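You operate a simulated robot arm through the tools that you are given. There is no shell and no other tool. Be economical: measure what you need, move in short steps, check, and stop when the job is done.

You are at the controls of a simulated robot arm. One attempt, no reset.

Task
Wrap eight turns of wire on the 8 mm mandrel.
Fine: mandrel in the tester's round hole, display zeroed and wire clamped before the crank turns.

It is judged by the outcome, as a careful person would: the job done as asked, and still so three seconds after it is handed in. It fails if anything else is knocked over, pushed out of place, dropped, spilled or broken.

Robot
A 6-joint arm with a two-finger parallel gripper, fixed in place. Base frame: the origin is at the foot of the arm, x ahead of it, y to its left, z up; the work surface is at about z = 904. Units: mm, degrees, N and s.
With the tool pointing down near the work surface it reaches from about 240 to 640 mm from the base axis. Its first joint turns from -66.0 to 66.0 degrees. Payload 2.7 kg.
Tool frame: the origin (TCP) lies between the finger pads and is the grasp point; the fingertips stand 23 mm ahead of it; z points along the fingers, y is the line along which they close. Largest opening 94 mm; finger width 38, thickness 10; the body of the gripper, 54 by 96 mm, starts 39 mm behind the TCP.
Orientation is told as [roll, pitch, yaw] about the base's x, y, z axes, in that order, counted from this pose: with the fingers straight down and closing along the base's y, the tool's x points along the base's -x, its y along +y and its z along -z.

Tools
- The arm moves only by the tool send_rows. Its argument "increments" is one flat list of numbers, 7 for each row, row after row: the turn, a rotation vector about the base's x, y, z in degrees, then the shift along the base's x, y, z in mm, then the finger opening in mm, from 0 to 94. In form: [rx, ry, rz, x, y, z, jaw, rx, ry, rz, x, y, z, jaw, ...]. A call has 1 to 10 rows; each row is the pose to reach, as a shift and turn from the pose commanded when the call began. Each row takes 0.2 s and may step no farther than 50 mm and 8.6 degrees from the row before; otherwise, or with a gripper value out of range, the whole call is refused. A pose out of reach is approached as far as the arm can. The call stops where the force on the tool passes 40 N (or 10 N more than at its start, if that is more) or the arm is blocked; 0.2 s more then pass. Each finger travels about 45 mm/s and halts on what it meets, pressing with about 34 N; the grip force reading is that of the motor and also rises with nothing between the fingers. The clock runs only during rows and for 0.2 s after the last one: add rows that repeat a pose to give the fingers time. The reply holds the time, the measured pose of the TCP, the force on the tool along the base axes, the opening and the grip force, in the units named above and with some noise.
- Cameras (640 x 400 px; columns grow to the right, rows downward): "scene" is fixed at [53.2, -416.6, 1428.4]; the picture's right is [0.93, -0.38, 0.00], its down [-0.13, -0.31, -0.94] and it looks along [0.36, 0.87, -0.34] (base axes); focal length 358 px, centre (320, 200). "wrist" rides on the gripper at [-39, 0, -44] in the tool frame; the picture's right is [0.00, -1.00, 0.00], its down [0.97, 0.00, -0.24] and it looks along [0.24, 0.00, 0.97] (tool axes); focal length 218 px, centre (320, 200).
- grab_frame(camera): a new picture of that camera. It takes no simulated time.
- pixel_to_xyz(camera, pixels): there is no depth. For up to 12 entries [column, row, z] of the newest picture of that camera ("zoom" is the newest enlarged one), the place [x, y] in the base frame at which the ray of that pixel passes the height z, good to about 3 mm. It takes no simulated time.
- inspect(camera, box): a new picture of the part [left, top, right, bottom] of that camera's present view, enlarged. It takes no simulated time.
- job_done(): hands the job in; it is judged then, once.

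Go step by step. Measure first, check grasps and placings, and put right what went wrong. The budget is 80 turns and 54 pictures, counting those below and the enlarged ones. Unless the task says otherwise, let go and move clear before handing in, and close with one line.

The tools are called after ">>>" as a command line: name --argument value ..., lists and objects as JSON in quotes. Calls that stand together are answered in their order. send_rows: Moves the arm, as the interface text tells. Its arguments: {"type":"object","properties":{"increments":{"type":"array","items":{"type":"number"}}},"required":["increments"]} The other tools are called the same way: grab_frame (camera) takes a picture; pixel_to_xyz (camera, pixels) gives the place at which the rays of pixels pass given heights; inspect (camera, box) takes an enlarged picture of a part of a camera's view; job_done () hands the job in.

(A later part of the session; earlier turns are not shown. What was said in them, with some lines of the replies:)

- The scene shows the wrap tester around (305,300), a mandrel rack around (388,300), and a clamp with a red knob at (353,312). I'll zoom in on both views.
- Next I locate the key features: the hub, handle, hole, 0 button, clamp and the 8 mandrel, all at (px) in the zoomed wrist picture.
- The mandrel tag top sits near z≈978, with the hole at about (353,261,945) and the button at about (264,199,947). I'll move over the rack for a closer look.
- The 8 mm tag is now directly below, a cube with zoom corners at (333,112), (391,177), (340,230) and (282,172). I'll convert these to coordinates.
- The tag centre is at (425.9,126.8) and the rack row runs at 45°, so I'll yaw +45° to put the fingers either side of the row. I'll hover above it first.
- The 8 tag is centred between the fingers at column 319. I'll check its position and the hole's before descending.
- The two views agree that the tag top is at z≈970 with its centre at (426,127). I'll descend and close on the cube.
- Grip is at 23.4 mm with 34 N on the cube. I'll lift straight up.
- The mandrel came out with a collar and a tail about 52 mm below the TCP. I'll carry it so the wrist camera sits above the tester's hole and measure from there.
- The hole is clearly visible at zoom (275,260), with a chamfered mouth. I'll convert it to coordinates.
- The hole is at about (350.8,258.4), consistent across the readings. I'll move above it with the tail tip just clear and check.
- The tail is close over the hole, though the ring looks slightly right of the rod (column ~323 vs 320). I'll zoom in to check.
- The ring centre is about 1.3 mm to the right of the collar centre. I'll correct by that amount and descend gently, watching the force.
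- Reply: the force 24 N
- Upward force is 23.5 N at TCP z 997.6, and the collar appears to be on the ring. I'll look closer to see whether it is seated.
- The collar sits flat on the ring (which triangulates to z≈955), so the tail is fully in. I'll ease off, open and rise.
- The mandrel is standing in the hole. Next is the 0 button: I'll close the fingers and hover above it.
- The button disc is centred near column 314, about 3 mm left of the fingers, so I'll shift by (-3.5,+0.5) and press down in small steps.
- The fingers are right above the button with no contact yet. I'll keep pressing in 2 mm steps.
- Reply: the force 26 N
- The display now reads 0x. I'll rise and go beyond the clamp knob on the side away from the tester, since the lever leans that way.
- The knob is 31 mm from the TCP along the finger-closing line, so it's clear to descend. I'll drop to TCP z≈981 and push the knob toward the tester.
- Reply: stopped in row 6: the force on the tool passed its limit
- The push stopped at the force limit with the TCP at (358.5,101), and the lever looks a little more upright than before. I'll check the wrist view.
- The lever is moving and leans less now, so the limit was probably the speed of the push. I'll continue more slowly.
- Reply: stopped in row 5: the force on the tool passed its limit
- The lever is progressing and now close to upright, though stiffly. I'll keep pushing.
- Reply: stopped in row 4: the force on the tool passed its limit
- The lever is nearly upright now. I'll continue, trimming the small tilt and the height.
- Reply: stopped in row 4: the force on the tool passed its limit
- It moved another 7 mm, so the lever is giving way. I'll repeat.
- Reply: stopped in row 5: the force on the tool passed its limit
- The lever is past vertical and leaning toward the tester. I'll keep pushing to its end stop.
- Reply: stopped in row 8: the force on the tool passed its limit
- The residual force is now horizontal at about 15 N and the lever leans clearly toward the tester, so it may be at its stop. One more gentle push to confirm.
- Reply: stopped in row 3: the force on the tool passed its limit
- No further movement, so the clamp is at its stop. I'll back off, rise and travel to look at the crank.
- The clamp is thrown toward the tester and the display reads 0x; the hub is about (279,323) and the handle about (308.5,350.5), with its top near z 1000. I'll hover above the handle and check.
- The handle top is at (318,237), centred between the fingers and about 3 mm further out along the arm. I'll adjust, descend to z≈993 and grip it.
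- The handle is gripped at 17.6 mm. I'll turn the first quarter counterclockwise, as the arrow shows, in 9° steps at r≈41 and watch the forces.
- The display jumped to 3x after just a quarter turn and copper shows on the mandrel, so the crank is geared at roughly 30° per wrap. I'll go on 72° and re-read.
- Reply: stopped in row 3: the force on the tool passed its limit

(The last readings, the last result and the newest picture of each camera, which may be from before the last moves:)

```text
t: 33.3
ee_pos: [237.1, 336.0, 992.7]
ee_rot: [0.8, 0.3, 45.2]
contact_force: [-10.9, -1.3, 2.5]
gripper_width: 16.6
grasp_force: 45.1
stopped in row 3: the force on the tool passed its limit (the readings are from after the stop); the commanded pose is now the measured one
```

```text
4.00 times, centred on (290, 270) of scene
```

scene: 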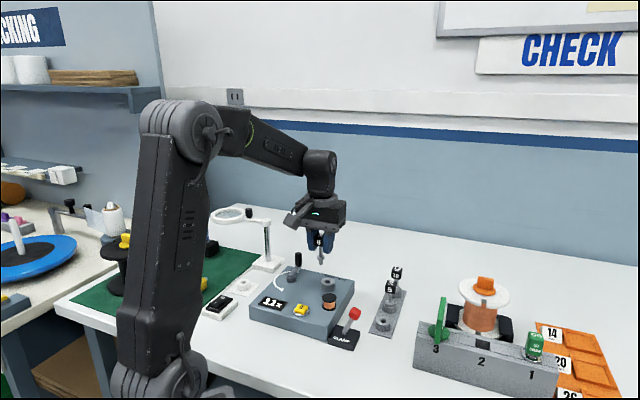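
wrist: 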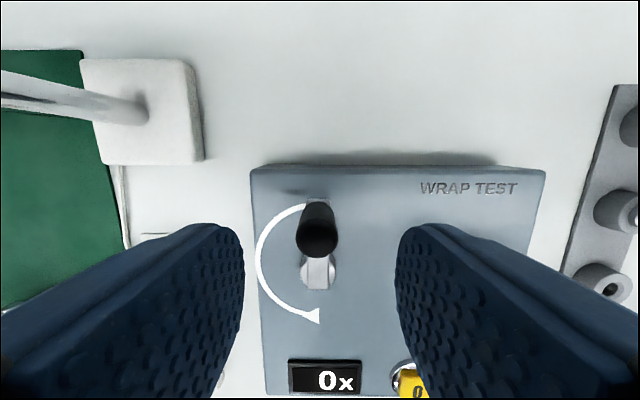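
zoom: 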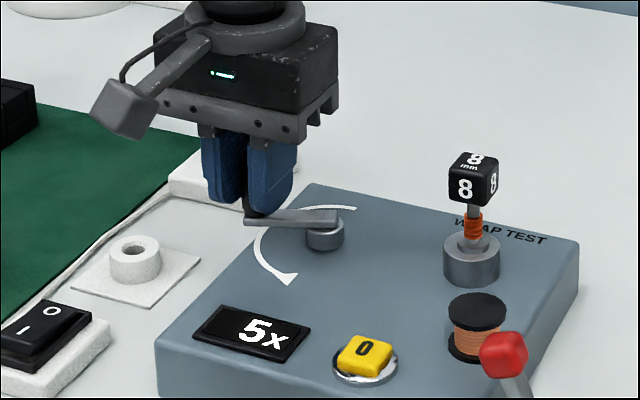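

Display is at 5x with a force pushing outward, which suggests the true radius is about 46.5 with the hub near (279,316.5). I'll continue 18° on the corrected circle in small steps.

>>> send_rows --increments '[0, 0, 0, -1.3, -2.6, 0, 10, 0, 0, 0, -2.3, -5.1, 0, 10, 0, 0, 0, -3, -7.5, 0, 10, 0, 0, 0, -3.6, -9.8, 0, 10, 0, 0, 0, -4, -12.2, 0, 10, 0, 0, 0, -4.3, -14.6, 0, 10]'

>>> inspect --camera "scene" --box '[230, 220, 350, 320]'

```text
t: 34.7
ee_pos: [232.0, 322.1, 993.5]
ee_rot: [0.8, 0.4, 45.3]
contact_force: [-23.8, 12.2, 2.4]
gripper_width: 17.4
grasp_force: 45.1
```

```text
4.00 times, centred on (290, 270) of scene
```

zoom: 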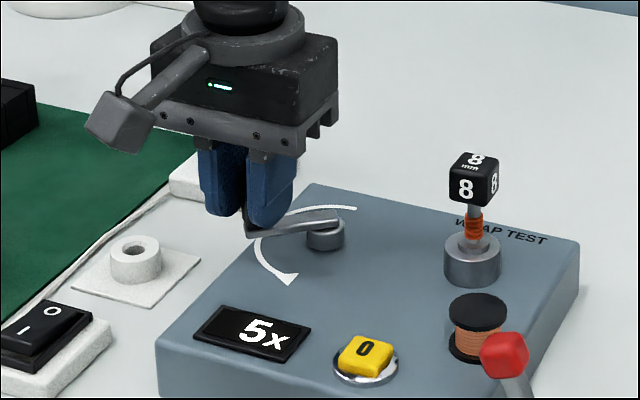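

Still 5x, and the outward force shows I'm slightly inside the true circle, so I'll shift outward 1.5 mm. I'll advance about 23° in 3° steps.

>>> send_rows --increments '[0, 0, 0, -0.9, -2.5, 0, 10, 0, 0, 0, -1.6, -4.9, 0, 10, 0, 0, 0, -2.2, -7.4, 0, 10, 0, 0, 0, -2.2, -9.8, 0, 10, 0, 0, 0, -2, -12.3, 0, 10, 0, 0, 0, -1.7, -14.7, 0, 10, 0, 0, 0, -1.3, -17.2, 0, 10, 0, 0, 0, -1, -18.8, 0, 10]'

>>> inspect --camera "scene" --box '[230, 220, 350, 320]'

```text
t: 36.5
ee_pos: [233.3, 302.6, 992.8]
ee_rot: [0.7, 0.2, 45.2]
contact_force: [4.4, 0.7, -1.1]
gripper_width: 16.8
grasp_force: 44.8
```

```text
4.00 times, centred on (290, 270) of scene
```

zoom: 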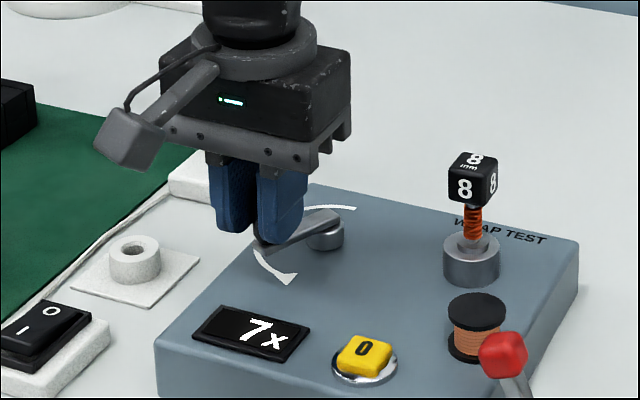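

Display is 7x, which fits about 20° per wrap with the next count due around 210°. The force is near zero, so I'll advance 10° and re-read.

>>> send_rows --increments '[0, 0, 0, 0.3, -1.2, 0, 10, 0, 0, 0, 0.7, -2.3, 0, 10, 0, 0, 0, 1.1, -3.5, 0, 10, 0, 0, 0, 1.5, -4.6, 0, 10, 0, 0, 0, 2, -5.7, 0, 10, 0, 0, 0, 2.4, -6.8, 0, 10, 0, 0, 0, 2.8, -7.7, 0, 10]'

>>> inspect --camera "scene" --box '[230, 220, 350, 320]'

```text
t: 38.1
ee_pos: [236.2, 295.1, 991.8]
ee_rot: [0.7, 0.3, 45.2]
contact_force: [3.7, 13.0, -6.6]
gripper_width: 17.1
grasp_force: 44.3
```

```text
4.00 times, centred on (290, 270) of scene
```

zoom: 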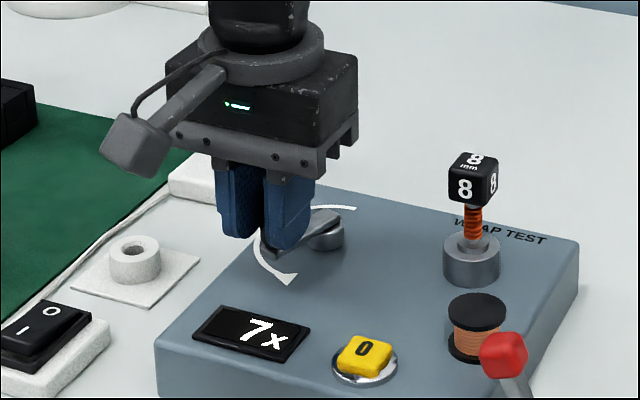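

Still 7x. I'll advance another ~5°.

>>> send_rows --increments '[0, 0, 0, 0.4, -1, 0, 10, 0, 0, 0, 0.8, -1.9, 0, 10, 0, 0, 0, 1.3, -2.9, 0, 10, 0, 0, 0, 1.8, -3.8, 0, 10, 0, 0, 0, 1.8, -3.8, 0, 10]'

>>> inspect --camera "scene" --box '[230, 220, 350, 320]'

```text
t: 39.3
ee_pos: [238.6, 290.7, 992.9]
ee_rot: [0.7, 0.2, 45.3]
contact_force: [7.1, 13.7, 2.7]
gripper_width: 17.2
grasp_force: 44.2
```

```text
4.00 times, centred on (290, 270) of scene
```

zoom: 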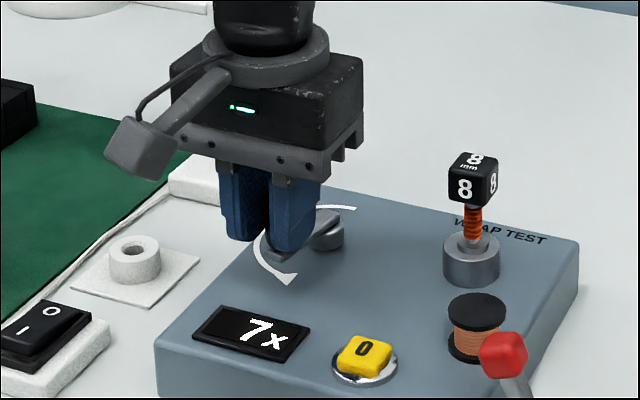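

Still 7x. Another ~5°.

>>> send_rows --increments '[0, 0, 0, 0.5, -0.9, 0, 10, 0, 0, 0, 1, -1.8, 0, 10, 0, 0, 0, 1.6, -2.7, 0, 10, 0, 0, 0, 2.1, -3.6, 0, 10, 0, 0, 0, 2.1, -3.6, 0, 10]'

>>> inspect --camera "scene" --box '[230, 220, 350, 320]'

```text
t: 40.5
ee_pos: [239.0, 287.7, 993.3]
ee_rot: [0.7, 0.2, 45.2]
contact_force: [-3.6, 7.9, 14.3]
gripper_width: 17.8
grasp_force: 45.2
```

```text
4.00 times, centred on (290, 270) of scene
```

zoom: 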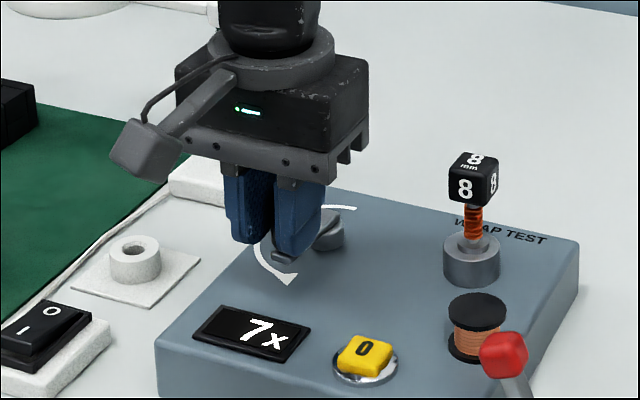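

Still 7x, and my angle estimate says the next count comes within a few degrees. I'll advance another 4°.

>>> send_rows --increments '[0, 0, 0, 0.5, -0.7, 0, 10, 0, 0, 0, 1, -1.3, 0, 10, 0, 0, 0, 1.5, -2, 0, 10, 0, 0, 0, 2, -2.6, 0, 10, 0, 0, 0, 2, -2.6, 0, 10]'

>>> inspect --camera "scene" --box '[275, 255, 355, 325]'

```text
t: 41.7
ee_pos: [242.5, 284.9, 993.4]
ee_rot: [0.7, 0.4, 45.2]
contact_force: [-6.1, 3.9, 5.9]
gripper_width: 17.6
grasp_force: 44.9
```

```text
5.71 times, centred on (315, 290) of scene
```

zoom: 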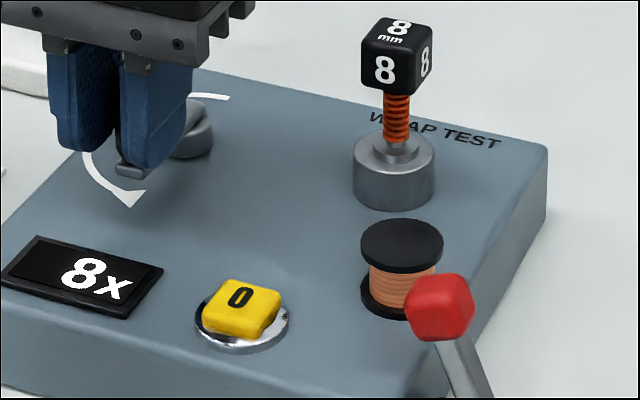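

The display reads 8x. I'll count the wraps in a tight zoom to see where within the 8 range I am.

>>> inspect --camera "scene" --box '[322, 262, 342, 276]'

```text
16.00 times, centred on (332, 269) of scene
```

zoom: 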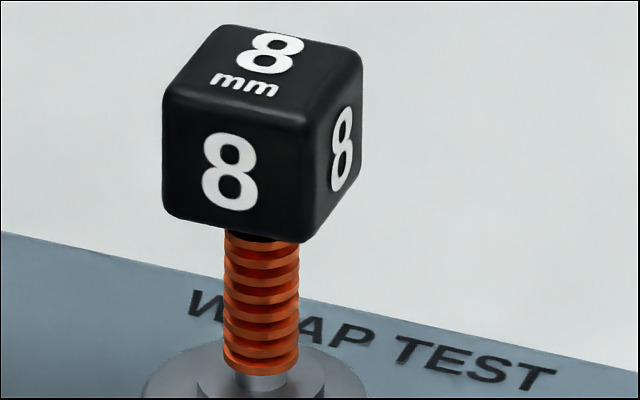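

About seven rings are visible with the top one tucked under the tag, which agrees with 8x. I'll release the handle and rise straight up.

>>> send_rows --increments '[0, 0, 0, 0, 0, 0, 24, 0, 0, 0, 0, 0, 0, 36, 0, 0, 0, 0, 0, 0, 40, 0, 0, 0, 0, 0, 0, 40, 0, 0, 0, 0, 0, 15, 40, 0, 0, 0, 0, 0, 40, 40, 0, 0, 0, 0, 0, 75, 40, 0, 0, 0, 0, 0, 110, 40, 0, 0, 0, 0, 0, 110, 40]'

>>> inspect --camera "scene" --box '[220, 215, 400, 345]'

```text
t: 43.7
ee_pos: [243.8, 284.5, 1104.6]
ee_rot: [0.8, 0.3, 45.3]
contact_force: [0.1, 0.1, 0.6]
gripper_width: 40.1
grasp_force: 0.0
```

```text
3.08 times, centred on (310, 280) of scene
```

zoom: 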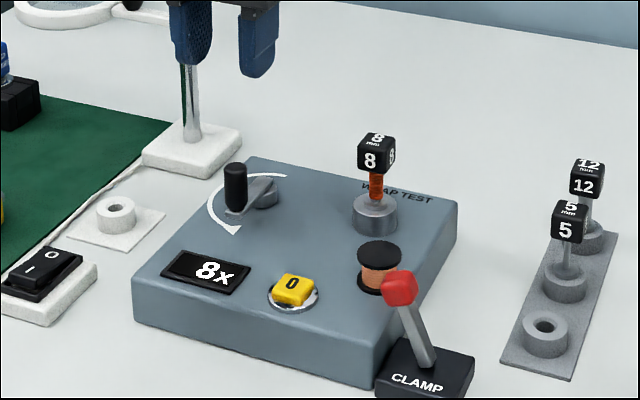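

The display holds at 8x, the mandrel is wound, the lever is still clamped, everything else is in place and the arm is clear. I'm handing in.

>>> job_done

```text
The job is handed in.
```

I wrapped eight turns of wire on the 8 mm mandrel: the tester's display read 8x and held there after I let go of the crank. The mandrel was in the round hole, the display zeroed and the wire clamped before the crank turned.
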